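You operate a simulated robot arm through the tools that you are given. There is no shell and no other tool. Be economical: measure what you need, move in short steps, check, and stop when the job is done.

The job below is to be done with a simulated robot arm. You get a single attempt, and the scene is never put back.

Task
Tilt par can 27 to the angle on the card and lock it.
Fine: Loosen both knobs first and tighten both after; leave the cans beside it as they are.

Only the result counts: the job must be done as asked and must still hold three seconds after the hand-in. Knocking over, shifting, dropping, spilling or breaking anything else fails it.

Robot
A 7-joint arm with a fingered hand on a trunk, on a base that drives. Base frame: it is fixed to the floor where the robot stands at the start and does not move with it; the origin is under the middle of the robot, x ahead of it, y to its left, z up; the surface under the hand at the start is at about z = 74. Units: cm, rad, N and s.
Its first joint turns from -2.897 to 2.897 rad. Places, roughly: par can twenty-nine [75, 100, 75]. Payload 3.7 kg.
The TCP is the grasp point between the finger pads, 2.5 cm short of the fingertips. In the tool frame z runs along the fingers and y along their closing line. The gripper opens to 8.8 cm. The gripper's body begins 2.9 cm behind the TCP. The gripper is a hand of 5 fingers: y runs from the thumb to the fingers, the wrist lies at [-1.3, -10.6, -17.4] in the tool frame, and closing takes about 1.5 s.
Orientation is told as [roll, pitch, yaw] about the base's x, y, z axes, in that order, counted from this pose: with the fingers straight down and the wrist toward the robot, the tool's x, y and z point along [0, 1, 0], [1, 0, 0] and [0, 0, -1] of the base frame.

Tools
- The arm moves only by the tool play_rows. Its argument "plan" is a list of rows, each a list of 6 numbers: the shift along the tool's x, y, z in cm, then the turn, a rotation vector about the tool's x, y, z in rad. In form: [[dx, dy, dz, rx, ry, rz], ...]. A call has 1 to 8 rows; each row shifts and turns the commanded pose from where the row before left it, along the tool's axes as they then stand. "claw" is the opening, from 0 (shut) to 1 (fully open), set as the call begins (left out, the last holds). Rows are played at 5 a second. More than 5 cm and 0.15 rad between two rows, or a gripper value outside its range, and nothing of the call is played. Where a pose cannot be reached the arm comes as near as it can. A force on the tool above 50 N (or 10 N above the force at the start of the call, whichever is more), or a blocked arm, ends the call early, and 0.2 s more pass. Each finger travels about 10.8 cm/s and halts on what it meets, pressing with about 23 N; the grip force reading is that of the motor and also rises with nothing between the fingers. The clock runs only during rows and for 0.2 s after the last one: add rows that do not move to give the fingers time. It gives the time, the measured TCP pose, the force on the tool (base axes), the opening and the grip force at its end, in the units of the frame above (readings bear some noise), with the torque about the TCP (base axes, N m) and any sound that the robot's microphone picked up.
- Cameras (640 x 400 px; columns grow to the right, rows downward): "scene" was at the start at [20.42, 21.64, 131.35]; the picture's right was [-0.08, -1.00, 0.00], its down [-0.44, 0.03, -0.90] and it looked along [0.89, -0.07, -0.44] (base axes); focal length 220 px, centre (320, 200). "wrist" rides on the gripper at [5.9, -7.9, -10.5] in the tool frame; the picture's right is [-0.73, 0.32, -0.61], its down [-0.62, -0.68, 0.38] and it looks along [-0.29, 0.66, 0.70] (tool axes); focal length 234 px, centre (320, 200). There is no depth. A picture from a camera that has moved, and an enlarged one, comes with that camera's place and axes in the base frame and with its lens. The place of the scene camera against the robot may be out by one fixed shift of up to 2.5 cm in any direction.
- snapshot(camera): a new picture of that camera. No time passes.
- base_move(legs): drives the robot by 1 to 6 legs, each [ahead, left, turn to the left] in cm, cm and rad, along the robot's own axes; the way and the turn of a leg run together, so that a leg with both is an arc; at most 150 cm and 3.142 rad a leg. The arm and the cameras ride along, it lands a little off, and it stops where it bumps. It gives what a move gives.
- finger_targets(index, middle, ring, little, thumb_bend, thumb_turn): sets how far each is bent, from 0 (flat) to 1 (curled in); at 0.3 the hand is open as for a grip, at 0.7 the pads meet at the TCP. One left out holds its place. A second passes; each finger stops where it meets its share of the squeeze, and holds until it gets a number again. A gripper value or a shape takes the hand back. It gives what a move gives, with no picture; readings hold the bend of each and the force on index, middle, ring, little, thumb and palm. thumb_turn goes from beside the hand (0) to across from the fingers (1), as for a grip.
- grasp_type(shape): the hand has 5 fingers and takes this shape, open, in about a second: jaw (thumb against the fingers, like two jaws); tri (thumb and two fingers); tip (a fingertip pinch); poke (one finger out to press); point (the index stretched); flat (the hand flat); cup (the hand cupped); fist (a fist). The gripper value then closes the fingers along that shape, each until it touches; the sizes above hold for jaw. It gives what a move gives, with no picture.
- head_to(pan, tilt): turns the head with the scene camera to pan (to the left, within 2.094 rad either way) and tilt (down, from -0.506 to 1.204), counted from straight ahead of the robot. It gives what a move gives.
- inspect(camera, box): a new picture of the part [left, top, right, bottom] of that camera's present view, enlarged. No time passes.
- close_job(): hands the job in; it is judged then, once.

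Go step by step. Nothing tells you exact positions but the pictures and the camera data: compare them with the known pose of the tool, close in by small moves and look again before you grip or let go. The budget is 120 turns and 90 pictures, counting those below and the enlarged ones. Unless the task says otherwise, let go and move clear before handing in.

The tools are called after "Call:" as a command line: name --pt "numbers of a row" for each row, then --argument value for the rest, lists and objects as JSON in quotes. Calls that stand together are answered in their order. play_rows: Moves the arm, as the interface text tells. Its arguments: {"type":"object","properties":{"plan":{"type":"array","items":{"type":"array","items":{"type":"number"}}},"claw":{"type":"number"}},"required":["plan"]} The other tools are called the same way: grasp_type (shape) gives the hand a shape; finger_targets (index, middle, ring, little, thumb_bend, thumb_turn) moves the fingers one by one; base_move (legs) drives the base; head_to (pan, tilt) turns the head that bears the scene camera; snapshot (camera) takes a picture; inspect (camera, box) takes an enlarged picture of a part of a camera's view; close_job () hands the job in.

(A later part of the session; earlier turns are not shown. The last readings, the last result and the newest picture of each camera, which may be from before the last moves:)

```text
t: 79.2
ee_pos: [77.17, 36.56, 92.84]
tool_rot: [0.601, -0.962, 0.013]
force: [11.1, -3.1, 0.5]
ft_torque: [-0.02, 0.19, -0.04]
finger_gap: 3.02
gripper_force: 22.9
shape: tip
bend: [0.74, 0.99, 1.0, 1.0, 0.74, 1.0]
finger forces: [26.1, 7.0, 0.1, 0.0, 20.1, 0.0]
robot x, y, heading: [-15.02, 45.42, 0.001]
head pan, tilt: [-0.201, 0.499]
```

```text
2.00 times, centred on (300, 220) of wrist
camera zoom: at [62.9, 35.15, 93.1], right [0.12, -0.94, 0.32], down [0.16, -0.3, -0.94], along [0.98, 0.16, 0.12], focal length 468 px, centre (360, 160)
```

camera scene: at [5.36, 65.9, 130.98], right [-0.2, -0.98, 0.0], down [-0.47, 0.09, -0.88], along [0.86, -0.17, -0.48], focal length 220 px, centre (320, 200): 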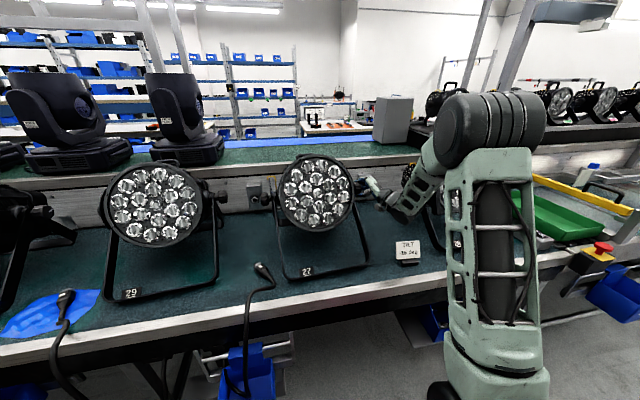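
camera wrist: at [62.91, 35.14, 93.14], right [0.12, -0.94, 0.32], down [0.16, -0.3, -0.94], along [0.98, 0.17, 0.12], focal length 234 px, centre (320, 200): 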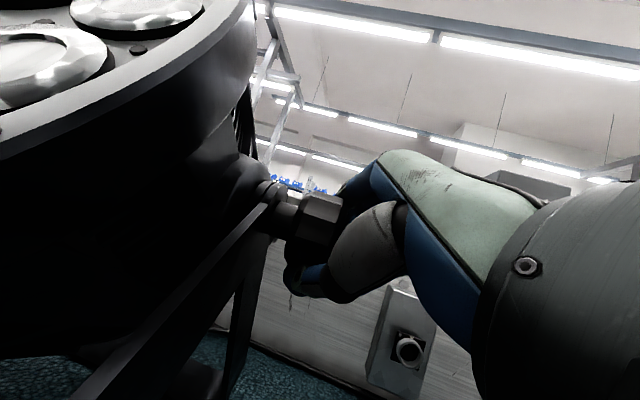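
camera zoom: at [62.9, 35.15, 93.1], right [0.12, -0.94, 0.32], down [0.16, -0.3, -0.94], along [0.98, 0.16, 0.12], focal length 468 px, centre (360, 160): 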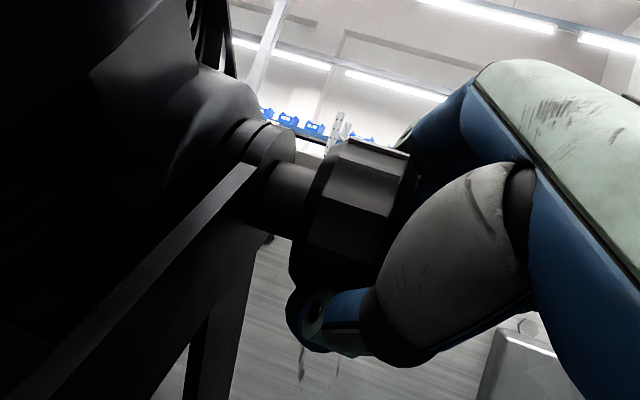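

Both knobs are now loosened about 112°. I'll release, back out along the fingers, and lift clear.

Call:
play_rows --pt "0 0 0 0 0 0" --pt "0 0 0 0 0 0" --pt "0 0 0 0 0 0" --pt "0 0 0 0 0 0" --pt "0 0 -3 0 0 0" --pt "0 0 -4 0 0 0" --pt "0 0 -4 0 0 0" --claw 1

Call:
play_rows --pt "1.29 3.28 -1.89 0 0 0" --pt "1.29 3.28 -1.89 0 0 0" --pt "1.29 3.28 -1.89 0 0 0" --pt "1.29 3.28 -1.89 0 0 0" --pt "1.29 3.28 -1.89 0 0 0" --pt "1.29 3.28 -1.89 0 0 0" --pt "0 0 0 0 0 0"

Call:
base_move --legs '[[0, 35, 0]]'

Call:
snapshot --camera "scene"

```text
t: 80.8
ee_pos: [69.67, 30.2, 97.98]
tool_rot: [0.602, -0.961, 0.012]
force: [-0.1, 0.1, 0.4]
ft_torque: [-0.02, 0.01, -0.03]
finger_gap: 8.77
gripper_force: 0.1
shape: tip
bend: [0.3, 0.98, 0.99, 0.99, 0.3, 0.98]
finger forces: [0.0, 0.1, 0.1, 0.0, 0.0, 0.1]
robot x, y, heading: [-14.88, 45.3, 0.005]
head pan, tilt: [-0.201, 0.499]
```

```text
t: 82.4
ee_pos: [69.77, 30.04, 122.19]
tool_rot: [0.602, -0.96, 0.011]
force: [-0.6, 0.0, 0.3]
ft_torque: [-0.01, -0.01, 0.01]
finger_gap: 8.78
gripper_force: 0.1
shape: tip
bend: [0.3, 0.98, 0.99, 0.99, 0.3, 0.98]
finger forces: [0.1, 0.1, 0.0, 0.0, 0.0, 0.1]
robot x, y, heading: [-14.78, 45.33, 0.001]
head pan, tilt: [-0.201, 0.499]
```

```text
t: 84.6
ee_pos: [69.55, 65.33, 122.04]
tool_rot: [0.602, -0.961, 0.013]
force: [0.2, 0.1, 0.2]
ft_torque: [0.02, -0.04, 0.0]
finger_gap: 8.75
gripper_force: 0.1
shape: tip
bend: [0.3, 0.98, 0.99, 0.99, 0.3, 0.98]
finger forces: [0.0, 0.0, 0.0, 0.0, 0.1, 0.0]
robot x, y, heading: [-15.46, 80.75, 0.006]
head pan, tilt: [-0.201, 0.499]
```

```text
26 pictures are left
camera scene: at [5.18, 101.24, 130.99], right [-0.2, -0.98, 0.0], down [-0.47, 0.09, -0.88], along [0.86, -0.17, -0.48], focal length 220 px, centre (320, 200)
```

scene: 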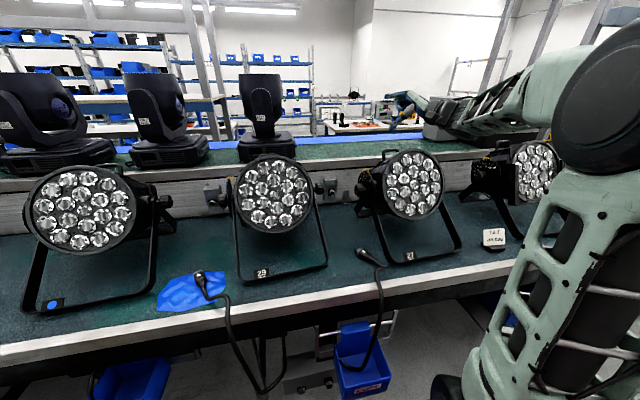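

Call:
inspect --camera "scene" --box '[345, 150, 425, 205]'

```text
7.27 times, centred on (385, 178) of scene
camera zoom: at [5.18, 101.24, 130.99], right [-0.2, -0.98, 0.0], down [-0.47, 0.09, -0.88], along [0.86, -0.17, -0.48], focal length 1597 px, centre (-153, 364)
```

zoom: 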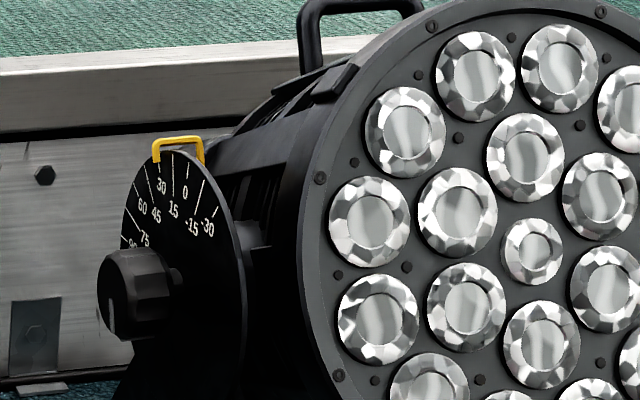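

The dial reads clearly from here: pointer at +30. Next I'll bring the hand in front of the can, fingers closed, to push the lower face rim back and so tilt the face down.

Call:
play_rows --pt "0.14 -3.27 -3.04 0 0 0" --pt "0.14 -3.27 -3.04 0 0 0" --pt "0.14 -3.27 -3.04 0 0 0" --pt "0.14 -3.27 -3.04 0 -0.15 0" --pt "0.14 -3.27 -3.04 0 -0.15 0" --pt "0 0 0 0 -0.15 0" --pt "0 0 0 0 -0.15 0" --pt "0 0 0 0.12 0 0"

Call:
grasp_type --shape "jaw"

Call:
play_rows --pt "0 0 0 0.12 0 0" --pt "0 0 0 0.12 0 0" --pt "0 0 0 0 0 0" --pt "0 0 0 0 0 0" --pt "0 0 0 0 0 0" --pt "0 0 0 0 0 0" --pt "0 0 0 0 0 0" --pt "0 0 0 0 0 0" --claw 0

Call:
snapshot --camera "scene"

```text
t: 86.4
ee_pos: [49.5, 57.47, 116.15]
tool_rot: [0.001, -0.843, 0.012]
force: [-0.3, -0.1, 0.2]
ft_torque: [0.03, -0.01, 0.02]
finger_gap: 8.79
gripper_force: 0.1
shape: tip
bend: [0.3, 0.98, 0.99, 0.99, 0.3, 0.98]
finger forces: [0.0, 0.1, 0.0, 0.0, 0.0, 0.1]
robot x, y, heading: [-15.24, 80.93, 0.004]
head pan, tilt: [-0.201, 0.499]
```

```text
t: 87.3
ee_pos: [49.59, 57.57, 116.15]
tool_rot: [0.002, -0.844, 0.014]
force: [0.3, 0.5, -0.5]
ft_torque: [0.03, 0.0, 0.01]
finger_gap: 8.75
gripper_force: 0.0
shape: jaw
bend: [0.3, 0.3, 0.3, 0.3, 0.3, 0.98]
finger forces: [0.0, 0.1, 0.0, 0.0, 0.1, 0.0]
robot x, y, heading: [-15.17, 80.56, 0.001]
head pan, tilt: [-0.201, 0.499]
```

```text
t: 89.1
ee_pos: [49.61, 57.47, 116.17]
tool_rot: [0.002, -0.602, 0.012]
force: [0.2, -0.5, 0.0]
ft_torque: [0.01, -0.04, 0.03]
finger_gap: 0.0
gripper_force: 23.2
shape: jaw
bend: [0.7, 0.7, 0.7, 0.7, 0.38, 1.0]
finger forces: [0.0, 0.1, 0.0, 0.0, 0.1, 0.0]
robot x, y, heading: [-15.02, 80.79, 0.001]
head pan, tilt: [-0.201, 0.499]
```

```text
24 pictures are left
camera scene: at [5.18, 101.24, 130.99], right [-0.2, -0.98, 0.0], down [-0.47, 0.09, -0.88], along [0.86, -0.17, -0.48], focal length 220 px, centre (320, 200)
```

scene: 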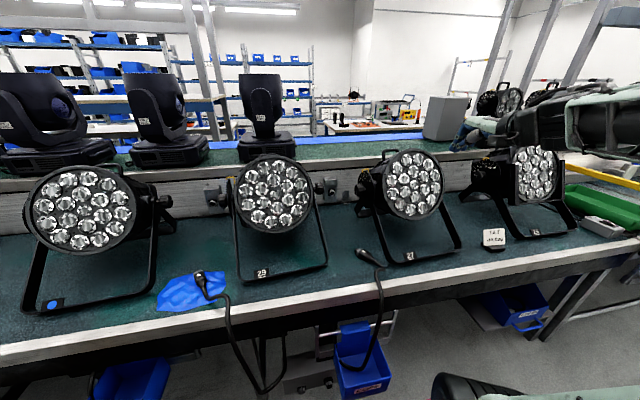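

Fingers are closed. Descending to just in front of the lower part of the face.

Call:
play_rows --pt "-0.2 -1.12 4.28 0 0 0" --pt "-0.2 -1.12 4.28 0 0 0" --pt "-0.2 -1.12 4.28 0 0 0" --pt "-0.2 -1.12 4.28 0 0 0" --pt "-0.2 -1.12 4.28 0 0 0" --pt "-0.2 -1.12 4.28 0 0 0" --pt "0 0 0 0 0 0"

Call:
inspect --camera "scene" --box '[330, 130, 490, 270]'

Call:
snapshot --camera "wrist"

```text
t: 90.7
ee_pos: [58.74, 56.42, 91.24]
tool_rot: [0.001, -0.602, 0.011]
force: [-0.2, -0.4, -0.8]
ft_torque: [0.01, 0.06, -0.01]
finger_gap: 0.01
gripper_force: 23.4
shape: jaw
bend: [0.7, 0.7, 0.7, 0.7, 0.38, 1.0]
finger forces: [0.0, 0.0, 0.0, 0.1, 0.0, 0.0]
robot x, y, heading: [-14.76, 80.46, 0.005]
head pan, tilt: [-0.201, 0.499]
```

```text
2.86 times, centred on (410, 200) of scene
camera zoom: at [5.17, 101.24, 130.99], right [-0.2, -0.98, 0.0], down [-0.47, 0.09, -0.88], along [0.86, -0.17, -0.48], focal length 627 px, centre (63, 200)
```

zoom: 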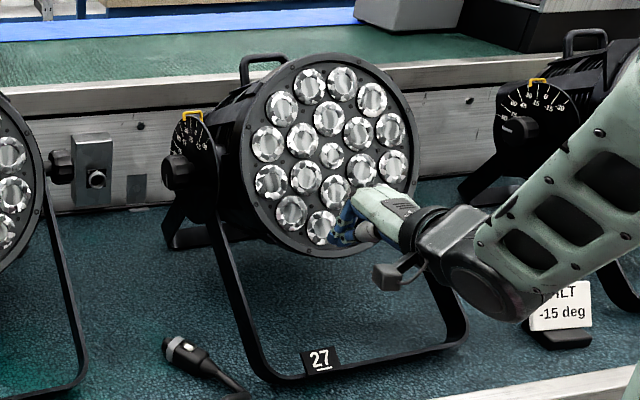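

```text
22 pictures are left
camera wrist: at [46.21, 62.1, 95.32], right [-0.07, -0.73, 0.68], down [-0.34, -0.63, -0.7], along [0.94, -0.28, -0.2], focal length 234 px, centre (320, 200)
```

wrist: 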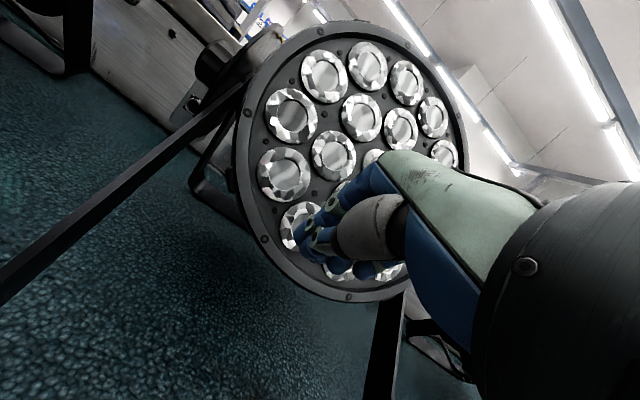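

Good position, a bit high on the face. I'll lower 2 cm and press forward gently in 1 cm steps.

Call:
play_rows --pt "0 -1.8 0.83 0 0 0" --pt "0 0.43 0.9 0 0 0" --pt "0 0.43 0.9 0 0 0" --pt "0 0.43 0.9 0 0 0" --pt "0 0.43 0.9 0 0 0" --pt "0 0 0 0 0 0"

Call:
inspect --camera "scene" --box '[340, 140, 460, 220]'

```text
t: 92.1
ee_pos: [61.16, 56.51, 87.49]
tool_rot: [0.001, -0.601, 0.013]
force: [1.0, -0.2, 0.5]
ft_torque: [0.0, 0.01, 0.02]
finger_gap: 0.01
gripper_force: 23.0
shape: jaw
bend: [0.7, 0.7, 0.7, 0.7, 0.39, 1.0]
finger forces: [0.0, 0.0, 0.1, 0.0, 0.0, 0.0]
robot x, y, heading: [-14.96, 80.68, 0.007]
head pan, tilt: [-0.201, 0.499]
```

```text
5.00 times, centred on (400, 180) of scene
camera zoom: at [5.18, 101.24, 130.99], right [-0.2, -0.98, 0.0], down [-0.47, 0.09, -0.88], along [0.86, -0.17, -0.48], focal length 1098 px, centre (-80, 300)
```

zoom: 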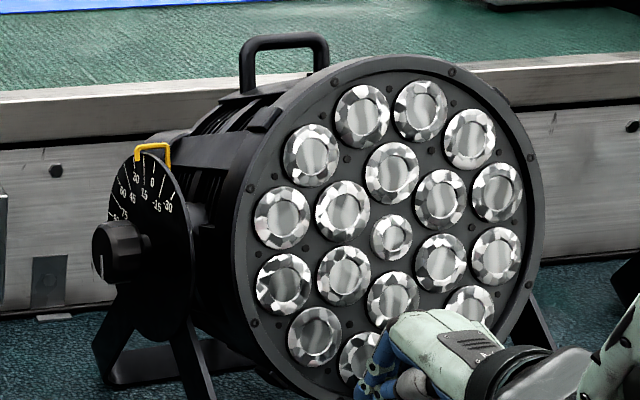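

No contact yet. Pressing on another 4 cm.

Call:
play_rows --pt "0 0.43 0.9 0 0 0" --pt "0 0.43 0.9 0 0 0" --pt "0 0.43 0.9 0 0 0" --pt "0 0.43 0.9 0 0 0" --pt "0 0 0 0 0 0"

Call:
inspect --camera "scene" --box '[340, 140, 460, 220]'

```text
t: 93.3
ee_pos: [64.62, 56.59, 85.52]
tool_rot: [0.001, -0.604, 0.015]
force: [-0.1, -0.2, 0.4]
ft_torque: [-0.01, -0.02, 0.03]
finger_gap: 0.01
gripper_force: 22.2
shape: jaw
bend: [0.7, 0.7, 0.7, 0.7, 0.4, 1.0]
finger forces: [0.0, 0.0, 0.0, 0.0, 0.1, 0.1]
robot x, y, heading: [-15.29, 80.43, 0.001]
head pan, tilt: [-0.201, 0.499]
```

```text
5.00 times, centred on (400, 180) of scene
camera zoom: at [5.19, 101.24, 130.99], right [-0.2, -0.98, 0.0], down [-0.47, 0.09, -0.88], along [0.86, -0.17, -0.48], focal length 1098 px, centre (-80, 300)
```

zoom: 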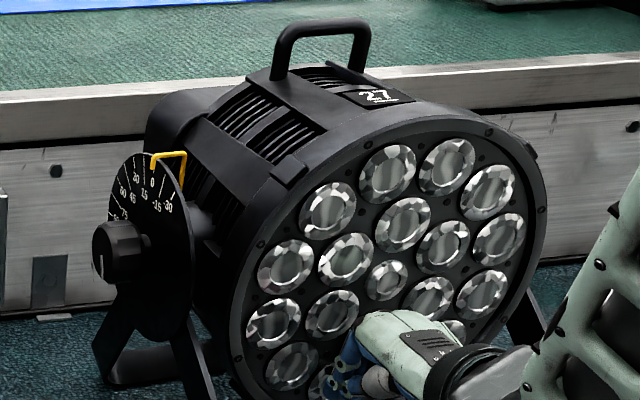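

The can tilts easily: pointer now near 0. I'll push about 1.4 cm further and check.

Call:
play_rows --pt "0 0.58 0.4 0 0 0" --pt "0 0.58 0.4 0 0 0" --pt "0 0 0 0 0 0"

Call:
inspect --camera "scene" --box '[352, 160, 392, 190]'

```text
t: 94.1
ee_pos: [65.9, 56.49, 85.56]
tool_rot: [0.001, -0.602, 0.011]
force: [-10.0, 0.1, -4.6]
ft_torque: [0.06, -0.12, -0.08]
finger_gap: 0.0
gripper_force: 23.3
shape: jaw
bend: [0.7, 0.7, 0.7, 0.7, 0.4, 1.0]
finger forces: [0.1, 10.7, 0.0, 0.1, 0.0, 0.1]
robot x, y, heading: [-14.88, 80.64, 0.009]
head pan, tilt: [-0.201, 0.499]
```

```text
13.33 times, centred on (372, 175) of scene
camera zoom: at [5.16, 101.24, 130.99], right [-0.2, -0.98, 0.0], down [-0.47, 0.09, -0.88], along [0.86, -0.17, -0.48], focal length 2927 px, centre (-373, 533)
```

zoom: 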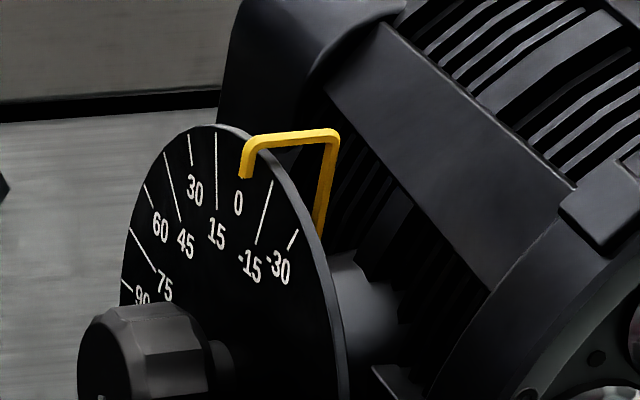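

Pointer reads 0. Pushing another 1.3 cm.

Call:
play_rows --pt "0 0.54 0.37 0 0 0" --pt "0 0.54 0.37 0 0 0" --pt "0 0 0 0 0 0"

Call:
inspect --camera "scene" --box '[352, 160, 392, 190]'

```text
t: 94.9
ee_pos: [67.33, 56.67, 85.62]
tool_rot: [0.003, -0.603, 0.013]
force: [-8.7, -0.1, -4.6]
ft_torque: [0.05, -0.08, -0.05]
finger_gap: 0.01
gripper_force: 23.1
shape: jaw
bend: [0.7, 0.7, 0.7, 0.7, 0.41, 1.0]
finger forces: [0.1, 8.7, 0.1, 0.1, 0.0, 0.0]
robot x, y, heading: [-14.84, 80.63, 0.005]
head pan, tilt: [-0.201, 0.499]
```

```text
13.33 times, centred on (372, 175) of scene
camera zoom: at [5.17, 101.23, 130.99], right [-0.2, -0.98, 0.0], down [-0.47, 0.09, -0.88], along [0.86, -0.17, -0.48], focal length 2927 px, centre (-373, 533)
```

zoom: 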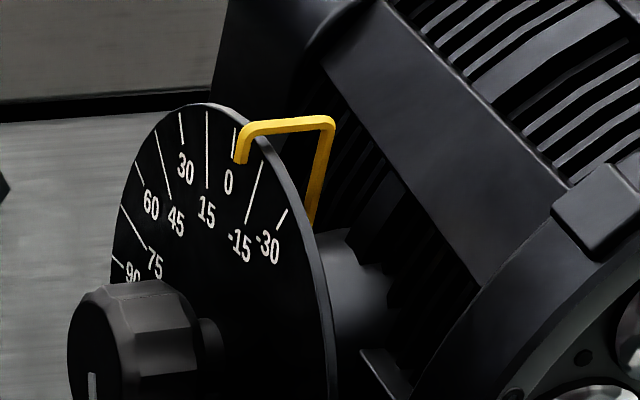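

The dial shows about -2, but the can itself has begun to slide back (~1 cm) instead of tilting. I'll stop this push, withdraw, and press down on the top of the front rim, which loads the stand onto the bench.

Call:
play_rows --pt "0 -3.3 -2.26 0 0 0" --pt "0 -3.3 -2.26 0 0 0" --pt "0 -3.3 -2.26 0 0 0" --pt "0 2.38 -3.46 0 0 0" --pt "0 2.38 -3.46 0 0 0" --pt "0 2.38 -3.46 0 0 0" --pt "0 2.38 -3.46 0 0 0" --pt "0 2.38 -3.46 0 0 0"

Call:
play_rows --pt "0 2.38 -3.46 0 0 0" --pt "0 2.38 -3.46 0 0 0" --pt "0 2.8 1.92 0 0 0" --pt "0 2.8 1.92 0 0 0" --pt "0 2.8 1.92 0 0 0" --pt "0 0 0 0 0 0"

Call:
inspect --camera "scene" --box '[340, 110, 500, 220]'

```text
t: 96.7
ee_pos: [55.2, 56.34, 106.56]
tool_rot: [0.0, -0.604, 0.012]
force: [0.3, 0.2, -0.8]
ft_torque: [0.04, 0.01, 0.0]
finger_gap: 0.0
gripper_force: 22.9
shape: jaw
bend: [0.7, 0.7, 0.7, 0.7, 0.42, 1.0]
finger forces: [0.0, 0.1, 0.1, 0.0, 0.0, 0.0]
robot x, y, heading: [-15.08, 80.72, 0.005]
head pan, tilt: [-0.201, 0.499]
```

```text
t: 98.1
ee_pos: [65.41, 56.56, 114.92]
tool_rot: [0.001, -0.603, 0.012]
force: [-0.2, -0.1, 0.0]
ft_torque: [-0.01, 0.0, -0.01]
finger_gap: 0.01
gripper_force: 23.4
shape: jaw
bend: [0.7, 0.7, 0.7, 0.7, 0.42, 1.0]
finger forces: [0.0, 0.0, 0.0, 0.0, 0.1, 0.0]
robot x, y, heading: [-14.85, 80.5, 0.005]
head pan, tilt: [-0.201, 0.499]
```

```text
3.64 times, centred on (420, 165) of scene
camera zoom: at [5.17, 101.24, 130.99], right [-0.2, -0.98, 0.0], down [-0.47, 0.09, -0.88], along [0.86, -0.17, -0.48], focal length 798 px, centre (-44, 327)
```

zoom: 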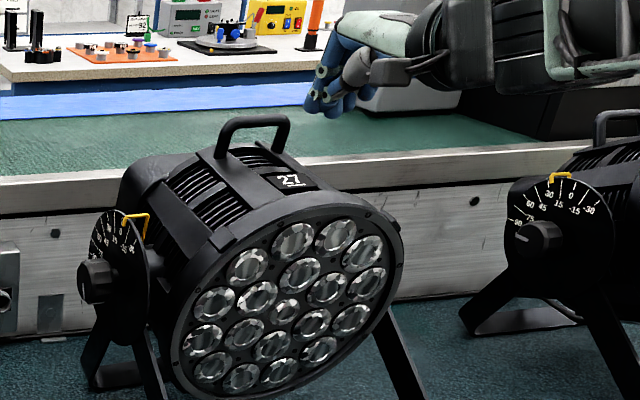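

Fingers are above the front rim. I'll move 2 cm forward and descend until contact.

Call:
play_rows --pt "0 1.65 1.13 0 0 0" --pt "0 -1.13 1.65 0 0 0" --pt "0 -1.13 1.65 0 0 0" --pt "0 -0.566 0.824 0 0 0" --pt "0 -0.566 0.824 0 0 0" --pt "0 -0.566 0.824 0 0 0" --pt "0 0 0 0 0 0"

Call:
inspect --camera "scene" --box '[340, 130, 480, 226]'

```text
t: 99.7
ee_pos: [67.38, 56.58, 107.84]
tool_rot: [0.003, -0.601, 0.013]
force: [0.5, -0.9, 0.0]
ft_torque: [0.01, 0.0, 0.0]
finger_gap: 0.0
gripper_force: 23.0
shape: jaw
bend: [0.7, 0.7, 0.7, 0.7, 0.42, 1.0]
finger forces: [0.1, 0.1, 0.0, 0.1, 0.0, 0.0]
robot x, y, heading: [-15.2, 80.66, -0.003]
head pan, tilt: [-0.201, 0.499]
```

```text
4.17 times, centred on (410, 178) of scene
camera zoom: at [5.18, 101.24, 130.99], right [-0.2, -0.98, 0.0], down [-0.47, 0.09, -0.88], along [0.86, -0.17, -0.48], focal length 915 px, centre (-55, 292)
```

zoom: 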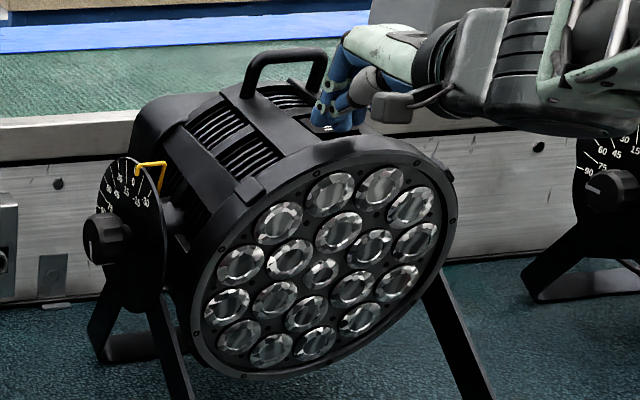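

Fingertips are just behind the front flange. Descending 3 cm more in small steps.

Call:
play_rows --pt "0 -0.4 0.58 0 0 0" --pt "0 -0.4 0.58 0 0 0" --pt "0 -0.4 0.58 0 0 0" --pt "0 -0.4 0.58 0 0 0" --pt "0 0 0 0 0 0"

Call:
inspect --camera "scene" --box '[340, 140, 440, 210]'

```text
t: 100.9
ee_pos: [67.43, 56.48, 104.98]
tool_rot: [0.002, -0.6, 0.012]
force: [-0.6, -1.4, 0.1]
ft_torque: [0.02, -0.01, -0.01]
finger_gap: 0.0
gripper_force: 22.7
shape: jaw
bend: [0.7, 0.7, 0.7, 0.7, 0.43, 1.0]
finger forces: [0.0, 0.0, 0.1, 0.0, 0.1, 0.0]
robot x, y, heading: [-14.83, 80.77, 0.005]
head pan, tilt: [-0.201, 0.499]
```

```text
5.71 times, centred on (390, 175) of scene
camera zoom: at [5.19, 101.24, 130.99], right [-0.2, -0.98, 0.0], down [-0.47, 0.09, -0.88], along [0.86, -0.17, -0.48], focal length 1255 px, centre (-80, 343)
```

zoom: 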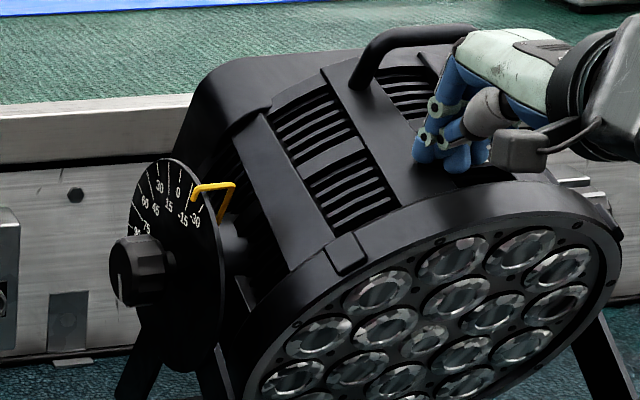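

It tilts nicely this way. Zooming on the dial.

Call:
inspect --camera "scene" --box '[354, 160, 386, 184]'

```text
16.00 times, centred on (370, 172) of scene
camera zoom: at [5.19, 101.24, 130.99], right [-0.2, -0.98, 0.0], down [-0.47, 0.09, -0.88], along [0.86, -0.17, -0.48], focal length 3513 px, centre (-480, 648)
```

zoom: 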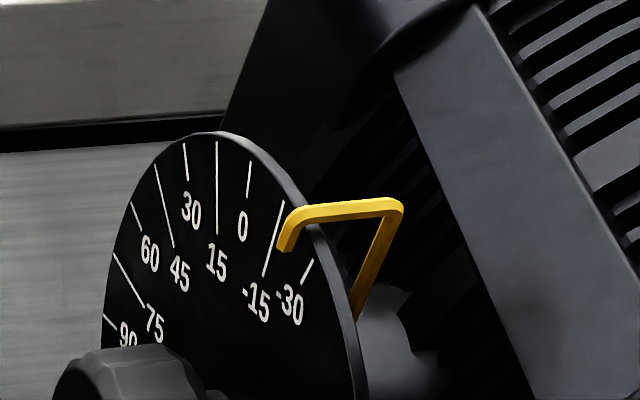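

By my parallax estimate (the hook stands ~0.4 cm off the disc), the true angle is nearer -25, so I've overshot. I'll lift, upright the hand, and go over the can's rear to press it down slightly.

Call:
play_rows --pt "0 2.55 -3.7 0 0 0" --pt "0 2.55 -3.7 0 0 0" --pt "0 0 0 0.133 0 0" --pt "0 0 0 0.133 0 0" --pt "0 0 0 0.133 0 0" --pt "0 0 0 0.133 0 0" --pt "0 0 0 0.133 0 0" --pt "0 0 0 0.133 0 0"

Call:
play_rows --pt "1.6 3.4 -0.6 0 0 0" --pt "1.6 3.4 -0.6 0 0 0" --pt "1.6 3.4 -0.6 0 0 0" --pt "1.6 3.4 -0.3 0 0 0" --pt "1.6 3.4 -0.3 0 0 0" --pt "0 0 0 0 0 0"

Call:
inspect --camera "scene" --box '[340, 120, 460, 200]'

```text
t: 102.7
ee_pos: [67.45, 56.56, 114.12]
tool_rot: [-0.001, 0.198, 0.011]
force: [0.4, -0.2, 0.1]
ft_torque: [0.01, 0.0, -0.02]
finger_gap: 0.0
gripper_force: 23.2
shape: jaw
bend: [0.7, 0.7, 0.7, 0.7, 0.43, 1.0]
finger forces: [0.1, 0.1, 0.0, 0.0, 0.1, 0.0]
robot x, y, heading: [-14.76, 80.64, 0.009]
head pan, tilt: [-0.201, 0.499]
```

```text
t: 104.1
ee_pos: [84.46, 64.9, 113.13]
tool_rot: [0.0, 0.195, 0.012]
force: [0.2, -0.3, 0.8]
ft_torque: [-0.01, 0.04, 0.02]
finger_gap: 0.01
gripper_force: 22.8
shape: jaw
bend: [0.7, 0.7, 0.7, 0.7, 0.43, 1.0]
finger forces: [0.0, 0.0, 0.0, 0.0, 0.0, 0.0]
robot x, y, heading: [-15.21, 80.72, -0.002]
head pan, tilt: [-0.201, 0.499]
```

```text
5.00 times, centred on (400, 160) of scene
camera zoom: at [5.17, 101.25, 130.99], right [-0.2, -0.98, 0.0], down [-0.47, 0.09, -0.88], along [0.86, -0.17, -0.48], focal length 1098 px, centre (-80, 400)
```

zoom: 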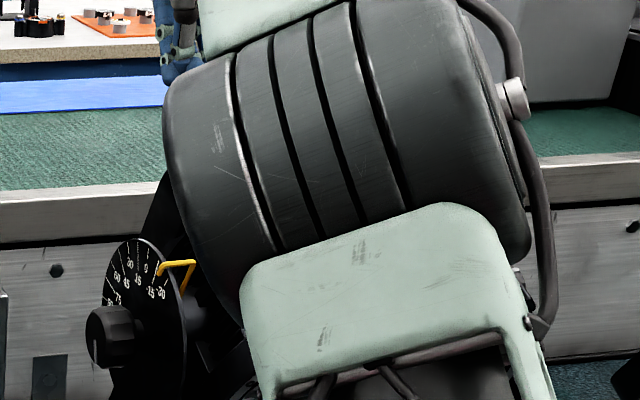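

The dial stays visible. Descending onto the rear of the can in small steps.

Call:
play_rows --pt "0 -0.2 0.98 0 0 0" --pt "0 -0.2 0.98 0 0 0" --pt "0 -0.2 0.98 0 0 0" --pt "0 -0.2 0.98 0 0 0" --pt "0 -0.2 0.98 0 0 0" --pt "0 0 0 0 0 0"

Call:
play_rows --pt "0 -0.2 0.98 0 0 0" --pt "0 -0.2 0.98 0 0 0" --pt "0 0 0 0 0 0"

Call:
inspect --camera "scene" --box '[354, 160, 386, 184]'

```text
t: 105.5
ee_pos: [82.57, 64.74, 108.56]
tool_rot: [0.002, 0.194, 0.012]
force: [-0.2, 0.1, 1.5]
ft_torque: [0.01, 0.02, 0.0]
finger_gap: 0.0
gripper_force: 23.2
shape: jaw
bend: [0.7, 0.7, 0.7, 0.7, 0.43, 1.0]
finger forces: [0.0, 0.1, 0.0, 0.0, 0.1, 0.0]
robot x, y, heading: [-14.47, 80.7, 0.006]
head pan, tilt: [-0.201, 0.499]
```

```text
t: 106.3
ee_pos: [81.79, 64.79, 106.69]
tool_rot: [-0.001, 0.197, 0.012]
force: [-0.1, 0.1, 0.6]
ft_torque: [0.0, 0.02, 0.02]
finger_gap: 0.01
gripper_force: 22.9
shape: jaw
bend: [0.7, 0.7, 0.7, 0.7, 0.43, 1.0]
finger forces: [0.1, 0.1, 0.0, 0.0, 0.1, 0.0]
robot x, y, heading: [-15.16, 80.56, 0.007]
head pan, tilt: [-0.201, 0.499]
```

```text
16.00 times, centred on (370, 172) of scene
camera zoom: at [5.18, 101.24, 130.99], right [-0.2, -0.98, 0.0], down [-0.47, 0.09, -0.88], along [0.86, -0.17, -0.48], focal length 3513 px, centre (-480, 648)
```

zoom: 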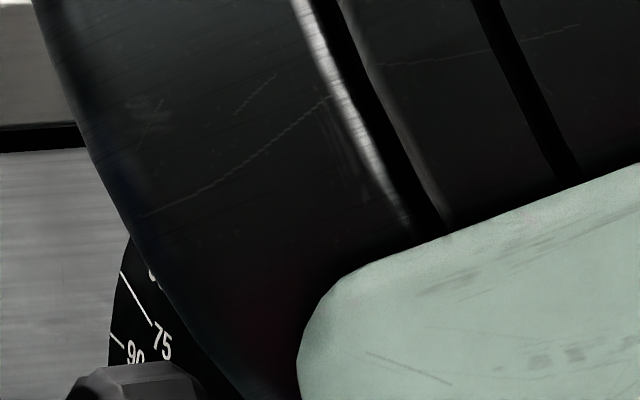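

The elbow blocks the view now, and I drifted 2.7 cm toward -x. I'll correct that and feel for contact by force.

Call:
play_rows --pt "0 2.4 -0.5 0 0 0" --pt "0 0.2 0.98 0 0 0" --pt "0 0.2 0.98 0 0 0" --pt "0 0 0 0 0 0"

Call:
play_rows --pt "0 0.1 0.49 0 0 0" --pt "0 0.1 0.49 0 0 0" --pt "0 0 0 0 0 0"

Call:
play_rows --pt "0 0.1 0.49 0 0 0" --pt "0 0.1 0.49 0 0 0" --pt "0 0 0 0 0 0"

```text
t: 107.3
ee_pos: [84.38, 64.92, 104.73]
tool_rot: [0.002, 0.195, 0.014]
force: [15.1, 13.1, 18.0]
ft_torque: [-0.15, -0.16, 0.31]
finger_gap: 0.0
gripper_force: 23.2
shape: jaw
bend: [0.7, 0.7, 0.68, 0.7, 0.43, 1.0]
finger forces: [0.0, 18.0, 4.2, 6.2, 0.1, 0.0]
robot x, y, heading: [-14.87, 80.59, 0.006]
head pan, tilt: [-0.201, 0.499]
```

```text
t: 107.8
ee_pos: [84.53, 65.15, 104.57]
tool_rot: [0.0, 0.185, 0.019]
force: [8.4, 3.8, 6.6]
ft_torque: [-0.01, -0.1, 0.18]
finger_gap: 0.03
gripper_force: 23.0
shape: jaw
bend: [0.7, 0.7, 0.71, 0.7, 0.44, 1.0]
finger forces: [0.1, 12.1, 2.7, 3.0, 0.0, 0.1]
robot x, y, heading: [-14.65, 80.31, 0.003]
head pan, tilt: [-0.201, 0.499]
stopped in row 2: the force on the tool passed its limit at 54 N (the readings are from after the stop); the commanded pose is now the measured one
```

```text
t: 108.6
ee_pos: [84.46, 65.09, 103.41]
tool_rot: [0.001, 0.19, 0.02]
force: [16.1, 15.7, 13.1]
ft_torque: [0.01, -0.35, 0.26]
finger_gap: 0.0
gripper_force: 22.7
shape: jaw
bend: [0.7, 0.7, 0.51, 0.57, 0.73, 1.0]
finger forces: [0.0, 8.1, 4.1, 4.1, 0.0, 0.1]
robot x, y, heading: [-14.68, 80.56, 0.005]
head pan, tilt: [-0.201, 0.499]
```

Contact made, with sideways components, so I'll stop, lift off and look.

Call:
play_rows --pt "0 -0.6 -2.94 0 0 0" --pt "0 -0.8 -3.9 0 0 0" --pt "0 -0.8 -3.9 0 0 0" --pt "0 -4.4 0 0 0 0" --pt "0 -4.4 0 0 0 0" --pt "0 -4.4 0 0 0 0" --pt "0 -4.4 0 0 0 0" --pt "0 -4.4 0 0 0 0"

Call:
inspect --camera "scene" --box '[340, 140, 420, 200]'

```text
t: 110.4
ee_pos: [62.54, 64.62, 118.38]
tool_rot: [0.003, 0.187, 0.016]
force: [0.4, 0.2, -0.4]
ft_torque: [-0.01, -0.02, 0.0]
finger_gap: 0.0
gripper_force: 23.4
shape: jaw
bend: [0.7, 0.7, 0.7, 0.7, 0.48, 1.0]
finger forces: [0.0, 0.0, 0.1, 0.1, 0.0, 0.1]
robot x, y, heading: [-14.82, 80.86, -0.004]
head pan, tilt: [-0.201, 0.499]
```

```text
6.67 times, centred on (380, 170) of scene
camera zoom: at [5.23, 101.25, 130.99], right [-0.2, -0.98, 0.0], down [-0.47, 0.09, -0.88], along [0.86, -0.17, -0.48], focal length 1464 px, centre (-80, 400)
```

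zoom: 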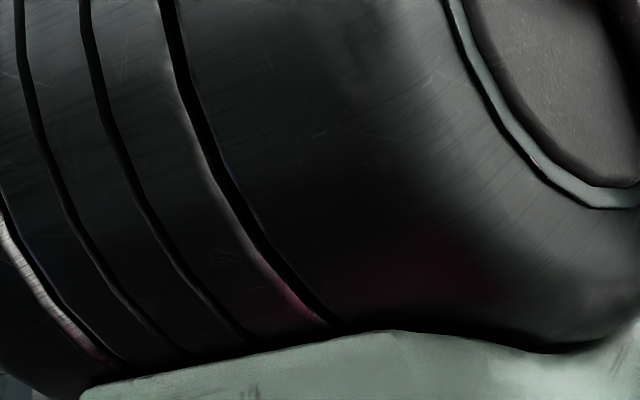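

I'll return to the left-side viewing pose, where the wrist camera sees the dial nearly square-on.

Call:
play_rows --pt "0 0 0 -0.144 0 0" --pt "0 0 0 -0.144 0 0" --pt "0 0 0 -0.144 0 0" --pt "0 0 0 -0.144 0 0" --pt "0 0 0 -0.144 0 0" --pt "0 0 0 -0.144 0 0" --pt "0 0 0 -0.144 0 0" --pt "0 0 0 -0.144 0 0"

Call:
play_rows --pt "0 0 0 0 -0.1375 0" --pt "0 0 0 0 -0.1375 0" --pt "0 0 0 0 -0.1375 0" --pt "0 0 0 0 -0.1375 0" --pt "0 0 0 0 -0.1375 0" --pt "0 0 0 0 -0.1375 0" --pt "0 0 0 0 -0.1375 0" --pt "0 0 0 0 -0.1375 0"

Call:
play_rows --pt "3.28 -2.08 -0.57 0 0 0" --pt "3.28 -2.08 -0.57 0 0 0" --pt "3.28 -2.08 -0.57 0 0 0" --pt "3.28 -2.08 -0.57 0 0 0" --pt "3.28 -2.08 -0.57 0 0 0" --pt "3.28 -2.08 -0.57 0 0 0" --pt "0 0 0 0 0 0"

Call:
grasp_type --shape "tri"

Call:
inspect --camera "wrist" --box '[100, 120, 340, 270]'

```text
t: 112.2
ee_pos: [62.54, 64.65, 118.62]
tool_rot: [0.0, -0.966, 0.015]
force: [-0.7, 0.1, -0.9]
ft_torque: [0.03, 0.01, 0.04]
finger_gap: 0.01
gripper_force: 22.7
shape: jaw
bend: [0.7, 0.7, 0.7, 0.7, 0.48, 1.0]
finger forces: [0.1, 0.0, 0.1, 0.2, 0.0, 0.0]
robot x, y, heading: [-14.96, 80.91, 0.003]
head pan, tilt: [-0.201, 0.499]
```

```text
t: 114.0
ee_pos: [62.58, 64.65, 118.58]
tool_rot: [-1.1, -0.965, 0.015]
force: [-0.3, 0.2, -0.6]
ft_torque: [0.02, -0.02, 0.01]
finger_gap: 0.0
gripper_force: 22.7
shape: jaw
bend: [0.7, 0.7, 0.7, 0.7, 0.48, 1.0]
finger forces: [0.1, 0.0, 0.0, 0.0, 0.0, 0.0]
robot x, y, heading: [-15.12, 80.89, 0.004]
head pan, tilt: [-0.201, 0.499]
```

```text
t: 115.6
ee_pos: [68.6, 76.74, 99.13]
tool_rot: [-1.1, -0.966, 0.015]
force: [-1.0, 0.6, 0.1]
ft_torque: [0.04, -0.02, 0.02]
finger_gap: 0.01
gripper_force: 23.4
shape: jaw
bend: [0.7, 0.7, 0.7, 0.7, 0.48, 1.0]
finger forces: [0.1, 0.1, 0.1, 0.0, 0.0, 0.0]
robot x, y, heading: [-15.04, 81.0, 0.001]
head pan, tilt: [-0.201, 0.499]
```

```text
t: 116.5
ee_pos: [68.47, 76.69, 99.14]
tool_rot: [-1.1, -0.964, 0.015]
force: [0.8, -0.5, -0.1]
ft_torque: [-0.02, -0.02, -0.03]
finger_gap: 8.77
gripper_force: 0.0
shape: tri
bend: [0.3, 0.3, 0.99, 0.99, 0.3, 0.98]
finger forces: [0.0, 0.0, 0.1, 0.1, 0.0, 0.0]
robot x, y, heading: [-15.08, 80.44, 0.006]
head pan, tilt: [-0.201, 0.499]
```

```text
2.67 times, centred on (220, 195) of wrist
camera zoom: at [64.26, 88.67, 92.41], right [-0.58, 0.2, 0.79], down [-0.69, -0.64, -0.34], along [0.43, -0.74, 0.51], focal length 624 px, centre (587, 213)
```

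zoom: 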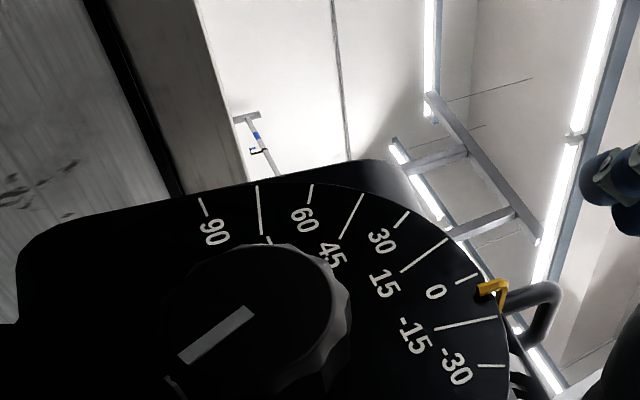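

Square-on, I compute the pointer at about -8°. It needs roughly 7° more downward. I'll lift, close the hand, and repeat the rim press to a depth scaled from the last press.

Call:
play_rows --pt "-2.04 3.28 -1.04 0 0 0" --pt "-2.04 3.28 -1.04 0 0 0" --pt "-2.04 3.28 -1.04 0 0 0" --pt "-2.04 3.28 -1.04 0 0 0" --pt "-2.04 3.28 -1.04 0 0 0" --pt "0 0 0 0 0 0"

Call:
play_rows --pt "0 0 0 0 0.1375 0" --pt "0 0 0 0 0.1375 0" --pt "0 0 0 0 0.1375 0" --pt "0 0 0 0 0.1375 0" --pt "0 0 0 0 0.1375 0" --pt "0 0 0 0 0.1375 0" --pt "0 0 0 0 0.1375 0" --pt "0 0 0 0 0.1375 0"

Call:
grasp_type --shape "jaw"

Call:
play_rows --pt "0 0 0 0.122 0 0" --pt "0 0 0 0.122 0 0" --pt "0 0 0 0.122 0 0" --pt "0 0 0 0 0 0" --pt "0 0 0 0 0 0" --pt "0 0 0 0 0 0" --pt "0 0 0 0 0 0" --pt "0 0 0 0 0 0" --claw 0

```text
t: 117.9
ee_pos: [68.55, 76.82, 119.23]
tool_rot: [-1.1, -0.964, 0.015]
force: [0.4, -0.3, -0.4]
ft_torque: [-0.04, -0.01, 0.02]
finger_gap: 8.79
gripper_force: 0.1
shape: tri
bend: [0.3, 0.3, 0.99, 0.99, 0.3, 0.98]
finger forces: [0.0, 0.1, 0.0, 0.1, 0.0, 0.1]
robot x, y, heading: [-15.16, 80.53, 0.004]
head pan, tilt: [-0.201, 0.499]
```

```text
t: 119.7
ee_pos: [68.51, 76.88, 119.07]
tool_rot: [-0.001, -0.965, 0.02]
force: [-0.2, -0.1, -0.1]
ft_torque: [0.0, 0.03, 0.02]
finger_gap: 8.78
gripper_force: 0.1
shape: tri
bend: [0.3, 0.3, 0.99, 0.99, 0.3, 0.98]
finger forces: [0.0, 0.0, 0.0, 0.0, 0.0, 0.1]
robot x, y, heading: [-14.8, 80.79, 0.003]
head pan, tilt: [-0.201, 0.499]
```

```text
t: 120.6
ee_pos: [68.55, 76.82, 119.34]
tool_rot: [0.0, -0.965, 0.017]
force: [0.1, -0.6, 0.2]
ft_torque: [0.01, 0.0, -0.03]
finger_gap: 8.79
gripper_force: 0.1
shape: jaw
bend: [0.3, 0.3, 0.3, 0.3, 0.3, 0.98]
finger forces: [0.0, 0.1, 0.0, 0.0, 0.0, 0.0]
robot x, y, heading: [-14.83, 80.63, 0.002]
head pan, tilt: [-0.201, 0.499]
```

```text
t: 122.4
ee_pos: [68.42, 77.48, 119.76]
tool_rot: [0.009, -0.711, 0.05]
force: [0.1, 0.8, 0.3]
ft_torque: [0.0, 0.0, 0.02]
finger_gap: 0.0
gripper_force: 22.9
shape: jaw
bend: [0.7, 0.7, 0.7, 0.7, 0.38, 1.0]
finger forces: [0.0, 0.0, 0.0, 0.0, 0.0, 0.0]
out of reach, approached as far as the arm can: row 3
robot x, y, heading: [-15.17, 80.81, 0.003]
head pan, tilt: [-0.201, 0.499]
```

Call:
play_rows --pt "-4.2 -1.28 1.04 0 0 0" --pt "-4.2 -1.28 1.04 0 0 0" --pt "-4.2 -1.28 1.04 0 0 0" --pt "-4.2 -1.28 1.04 0 0 0" --pt "-4.2 -1.28 1.04 0 0 0" --pt "0 0 0 0 0 0"

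```text
t: 123.8
ee_pos: [66.45, 55.58, 111.25]
tool_rot: [0.0, -0.599, 0.019]
force: [-0.4, 0.8, -0.9]
ft_torque: [0.01, -0.01, 0.01]
finger_gap: 0.0
gripper_force: 23.6
shape: jaw
bend: [0.7, 0.7, 0.7, 0.7, 0.38, 1.0]
finger forces: [0.1, 0.0, 0.2, 0.0, 0.0, 0.0]
robot x, y, heading: [-15.03, 80.68, 0.001]
head pan, tilt: [-0.201, 0.499]
```

In place. Descending to TCP z≈106.5 in small steps, then reading the dial.

Call:
play_rows --pt "0 -1.13 1.65 0 0 0" --pt "0 -1.13 1.65 0 0 0" --pt "0 -0.2 0.29 0 0 0" --pt "0 -0.2 0.29 0 0 0" --pt "0 0 0 0 0 0"

Call:
inspect --camera "scene" --box '[348, 155, 404, 195]'

```text
t: 125.0
ee_pos: [66.48, 55.83, 106.38]
tool_rot: [0.0, -0.597, 0.019]
force: [0.3, -0.5, 0.1]
ft_torque: [0.01, 0.02, -0.01]
finger_gap: 0.0
gripper_force: 22.7
shape: jaw
bend: [0.7, 0.7, 0.7, 0.7, 0.4, 1.0]
finger forces: [0.0, 0.1, 0.1, 0.0, 0.1, 0.0]
robot x, y, heading: [-14.87, 80.75, 0.003]
head pan, tilt: [-0.201, 0.499]
```

```text
10.00 times, centred on (376, 175) of scene
camera zoom: at [5.2, 101.26, 130.99], right [-0.2, -0.98, 0.0], down [-0.47, 0.09, -0.88], along [0.86, -0.17, -0.48], focal length 2196 px, centre (-240, 450)
```

zoom: 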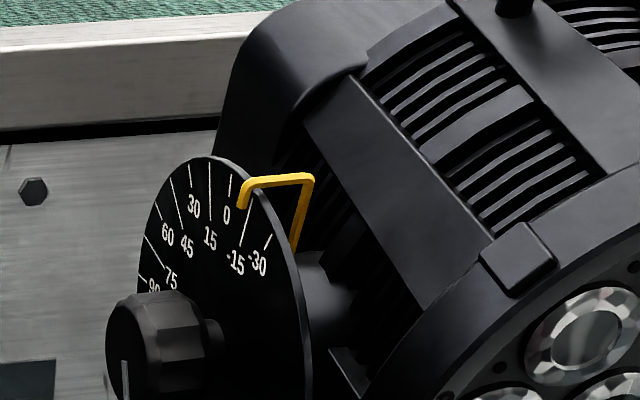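

By the parallax-corrected reading the pointer is now at about -15 to -16. I'll lift off and return to the left side to verify square-on and tighten the left knob.

Call:
play_rows --pt "0 2.26 -3.3 0 0 0" --pt "0 2.26 -3.3 0 0 0" --pt "0 0 0 -0.122 0 0" --pt "0 0 0 -0.122 0 0" --pt "0 0 0 -0.122 0 0" --pt "0 0 0 0 0 0"

Call:
play_rows --pt "0 0 0 0 -0.1375 0" --pt "0 0 0 0 -0.1375 0" --pt "0 0 0 0 -0.1375 0" --pt "0 0 0 0 -0.1375 0" --pt "0 0 0 0 -0.1375 0" --pt "0 0 0 0 -0.1375 0" --pt "0 0 0 0 -0.1375 0" --pt "0 0 0 0 -0.1375 0"

Call:
play_rows --pt "1.88 0 -3.69 0 0 0" --pt "1.88 0 -3.69 0 0 0" --pt "1.88 0 -3.69 0 0 0" --pt "1.88 0 -3.69 0 0 0" --pt "1.88 0 -3.69 0 0 0" --pt "0 0 0 0 0 0"

Call:
grasp_type --shape "tri"

Call:
play_rows --pt "1.95 -3.14 1.0 0 0 0" --pt "1.95 -3.14 1.0 0 0 0" --pt "1.95 -3.14 1.0 0 0 0" --pt "1.95 -3.14 1.0 0 0 0" --pt "0 0 0 0 0 0"

Call:
inspect --camera "wrist" --box '[100, 120, 340, 270]'

```text
t: 126.4
ee_pos: [66.36, 55.75, 114.69]
tool_rot: [0.001, -0.965, 0.016]
force: [0.9, 0.8, 0.3]
ft_torque: [0.0, -0.02, 0.0]
finger_gap: 0.0
gripper_force: 23.3
shape: jaw
bend: [0.7, 0.7, 0.7, 0.7, 0.4, 1.0]
finger forces: [0.0, 0.0, 0.0, 0.0, 0.0, 0.0]
robot x, y, heading: [-14.97, 80.76, 0.002]
head pan, tilt: [-0.201, 0.499]
```

```text
t: 128.2
ee_pos: [66.37, 55.68, 114.6]
tool_rot: [-1.103, -0.966, 0.018]
force: [1.5, 0.2, -0.3]
ft_torque: [0.04, 0.01, 0.0]
finger_gap: 0.0
gripper_force: 23.1
shape: jaw
bend: [0.7, 0.7, 0.7, 0.7, 0.41, 1.0]
finger forces: [0.1, 0.0, 0.1, 0.0, 0.0, 0.0]
robot x, y, heading: [-14.83, 80.44, 0.002]
head pan, tilt: [-0.201, 0.499]
```

```text
t: 129.6
ee_pos: [66.01, 76.5, 114.69]
tool_rot: [-1.098, -0.965, 0.015]
force: [-0.4, 0.0, -0.1]
ft_torque: [-0.01, 0.01, 0.01]
finger_gap: 0.01
gripper_force: 22.8
shape: jaw
bend: [0.7, 0.7, 0.7, 0.7, 0.41, 1.0]
finger forces: [0.1, 0.1, 0.0, 0.0, 0.0, 0.0]
robot x, y, heading: [-14.99, 80.82, 0.002]
head pan, tilt: [-0.201, 0.499]
```

```text
t: 130.5
ee_pos: [66.03, 76.39, 114.8]
tool_rot: [-1.1, -0.964, 0.018]
force: [0.5, -1.1, -0.7]
ft_torque: [0.0, -0.02, -0.03]
finger_gap: 8.79
gripper_force: 0.0
shape: tri
bend: [0.3, 0.3, 0.99, 0.99, 0.3, 0.98]
finger forces: [0.0, 0.0, 0.0, 0.0, 0.0, 0.0]
robot x, y, heading: [-15.21, 80.75, 0.001]
head pan, tilt: [-0.201, 0.499]
```

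```text
t: 131.7
ee_pos: [66.27, 76.17, 99.34]
tool_rot: [-1.099, -0.966, 0.016]
force: [0.0, -0.3, 0.4]
ft_torque: [0.0, 0.01, -0.01]
finger_gap: 8.77
gripper_force: 0.1
shape: tri
bend: [0.3, 0.3, 0.99, 0.99, 0.3, 0.98]
finger forces: [0.0, 0.0, 0.0, 0.0, 0.0, 0.1]
robot x, y, heading: [-14.81, 80.41, 0.0]
head pan, tilt: [-0.201, 0.499]
```

```text
2.67 times, centred on (220, 195) of wrist
camera zoom: at [61.96, 88.2, 92.57], right [-0.58, 0.2, 0.79], down [-0.69, -0.64, -0.34], along [0.43, -0.74, 0.51], focal length 624 px, centre (587, 213)
```

zoom: 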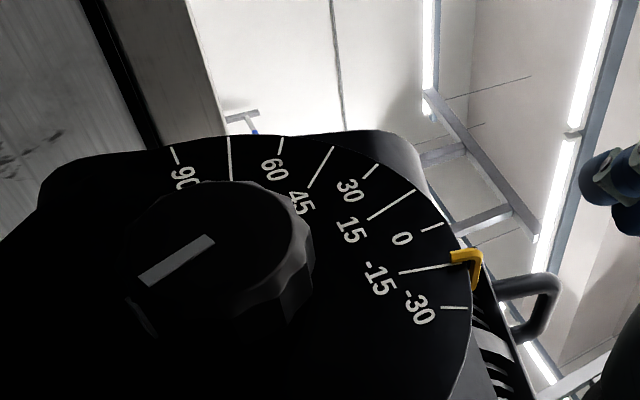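

Square-on the pointer lines up with the -15 tick (computed -15 to -16). Now to the left knob, approaching from outside so as not to touch the pointer.

Call:
play_rows --pt "2.63 -0.13 0.7 0 0 0" --pt "2.63 -0.13 0.7 0 0 0" --pt "2.63 -0.13 0.7 0 0 0" --pt "0 0 2.5 0 0 0" --pt "0 0 2.2 0 0 0" --pt "0 0 0 0 0 0"

Call:
play_rows --pt "0.02 0.09 0 0.064 0 -0.125" --pt "0.02 0.09 0 0.064 0 -0.125" --pt "0.02 0.09 0 0.064 0 -0.125" --pt "0.02 0.09 0 0.064 0 -0.125" --pt "0.02 0.09 0 0.064 0 -0.125" --pt "0.02 0.09 0 0.064 0 -0.125" --pt "0.02 0.09 0 0.064 0 -0.125" --pt "0 0 0 0 0 0"

Call:
play_rows --pt "0 0 0 0 0 0" --pt "0 0 0 0 0 0" --pt "0 0 0 0 0 0" --pt "0 0 0 0 0 0" --pt "0 0 0 0 0 0" --pt "0 0 0 0 0 0" --pt "0 0 0 0 0 0" --pt "0 0 0 0 0 0" --claw 0

```text
t: 133.1
ee_pos: [74.3, 74.09, 93.2]
tool_rot: [-1.103, -0.965, 0.019]
force: [-7.3, 19.1, 3.2]
ft_torque: [1.8, 0.68, -0.05]
finger_gap: 8.77
gripper_force: 0.1
shape: tri
bend: [0.3, 0.3, 0.99, 0.99, 0.3, 0.98]
finger forces: [0.0, 0.1, 0.1, 0.0, 0.1, 0.0]
robot x, y, heading: [-14.87, 80.74, 0.002]
head pan, tilt: [-0.201, 0.499]
```

```text
t: 134.9
ee_pos: [74.78, 74.04, 93.43]
tool_rot: [-1.1, 0.02, 0.013]
force: [0.3, -0.6, 1.1]
ft_torque: [0.02, 0.03, -0.01]
finger_gap: 8.8
gripper_force: 0.1
shape: tri
bend: [0.3, 0.3, 0.99, 0.99, 0.3, 0.98]
finger forces: [0.0, 0.0, 0.1, 0.0, 0.0, 0.1]
robot x, y, heading: [-14.79, 80.54, 0.001]
head pan, tilt: [-0.201, 0.499]
```

```text
t: 136.7
ee_pos: [74.91, 73.99, 93.52]
tool_rot: [-1.098, 0.02, 0.014]
force: [-1.0, -2.0, -1.0]
ft_torque: [0.05, 0.01, 0.04]
finger_gap: 3.77
gripper_force: 23.1
shape: tri
bend: [0.74, 0.47, 1.0, 1.0, 0.71, 1.0]
finger forces: [9.9, 10.6, 0.0, 0.0, 21.3, 0.0]
robot x, y, heading: [-15.19, 81.02, 0.005]
head pan, tilt: [-0.201, 0.499]
```

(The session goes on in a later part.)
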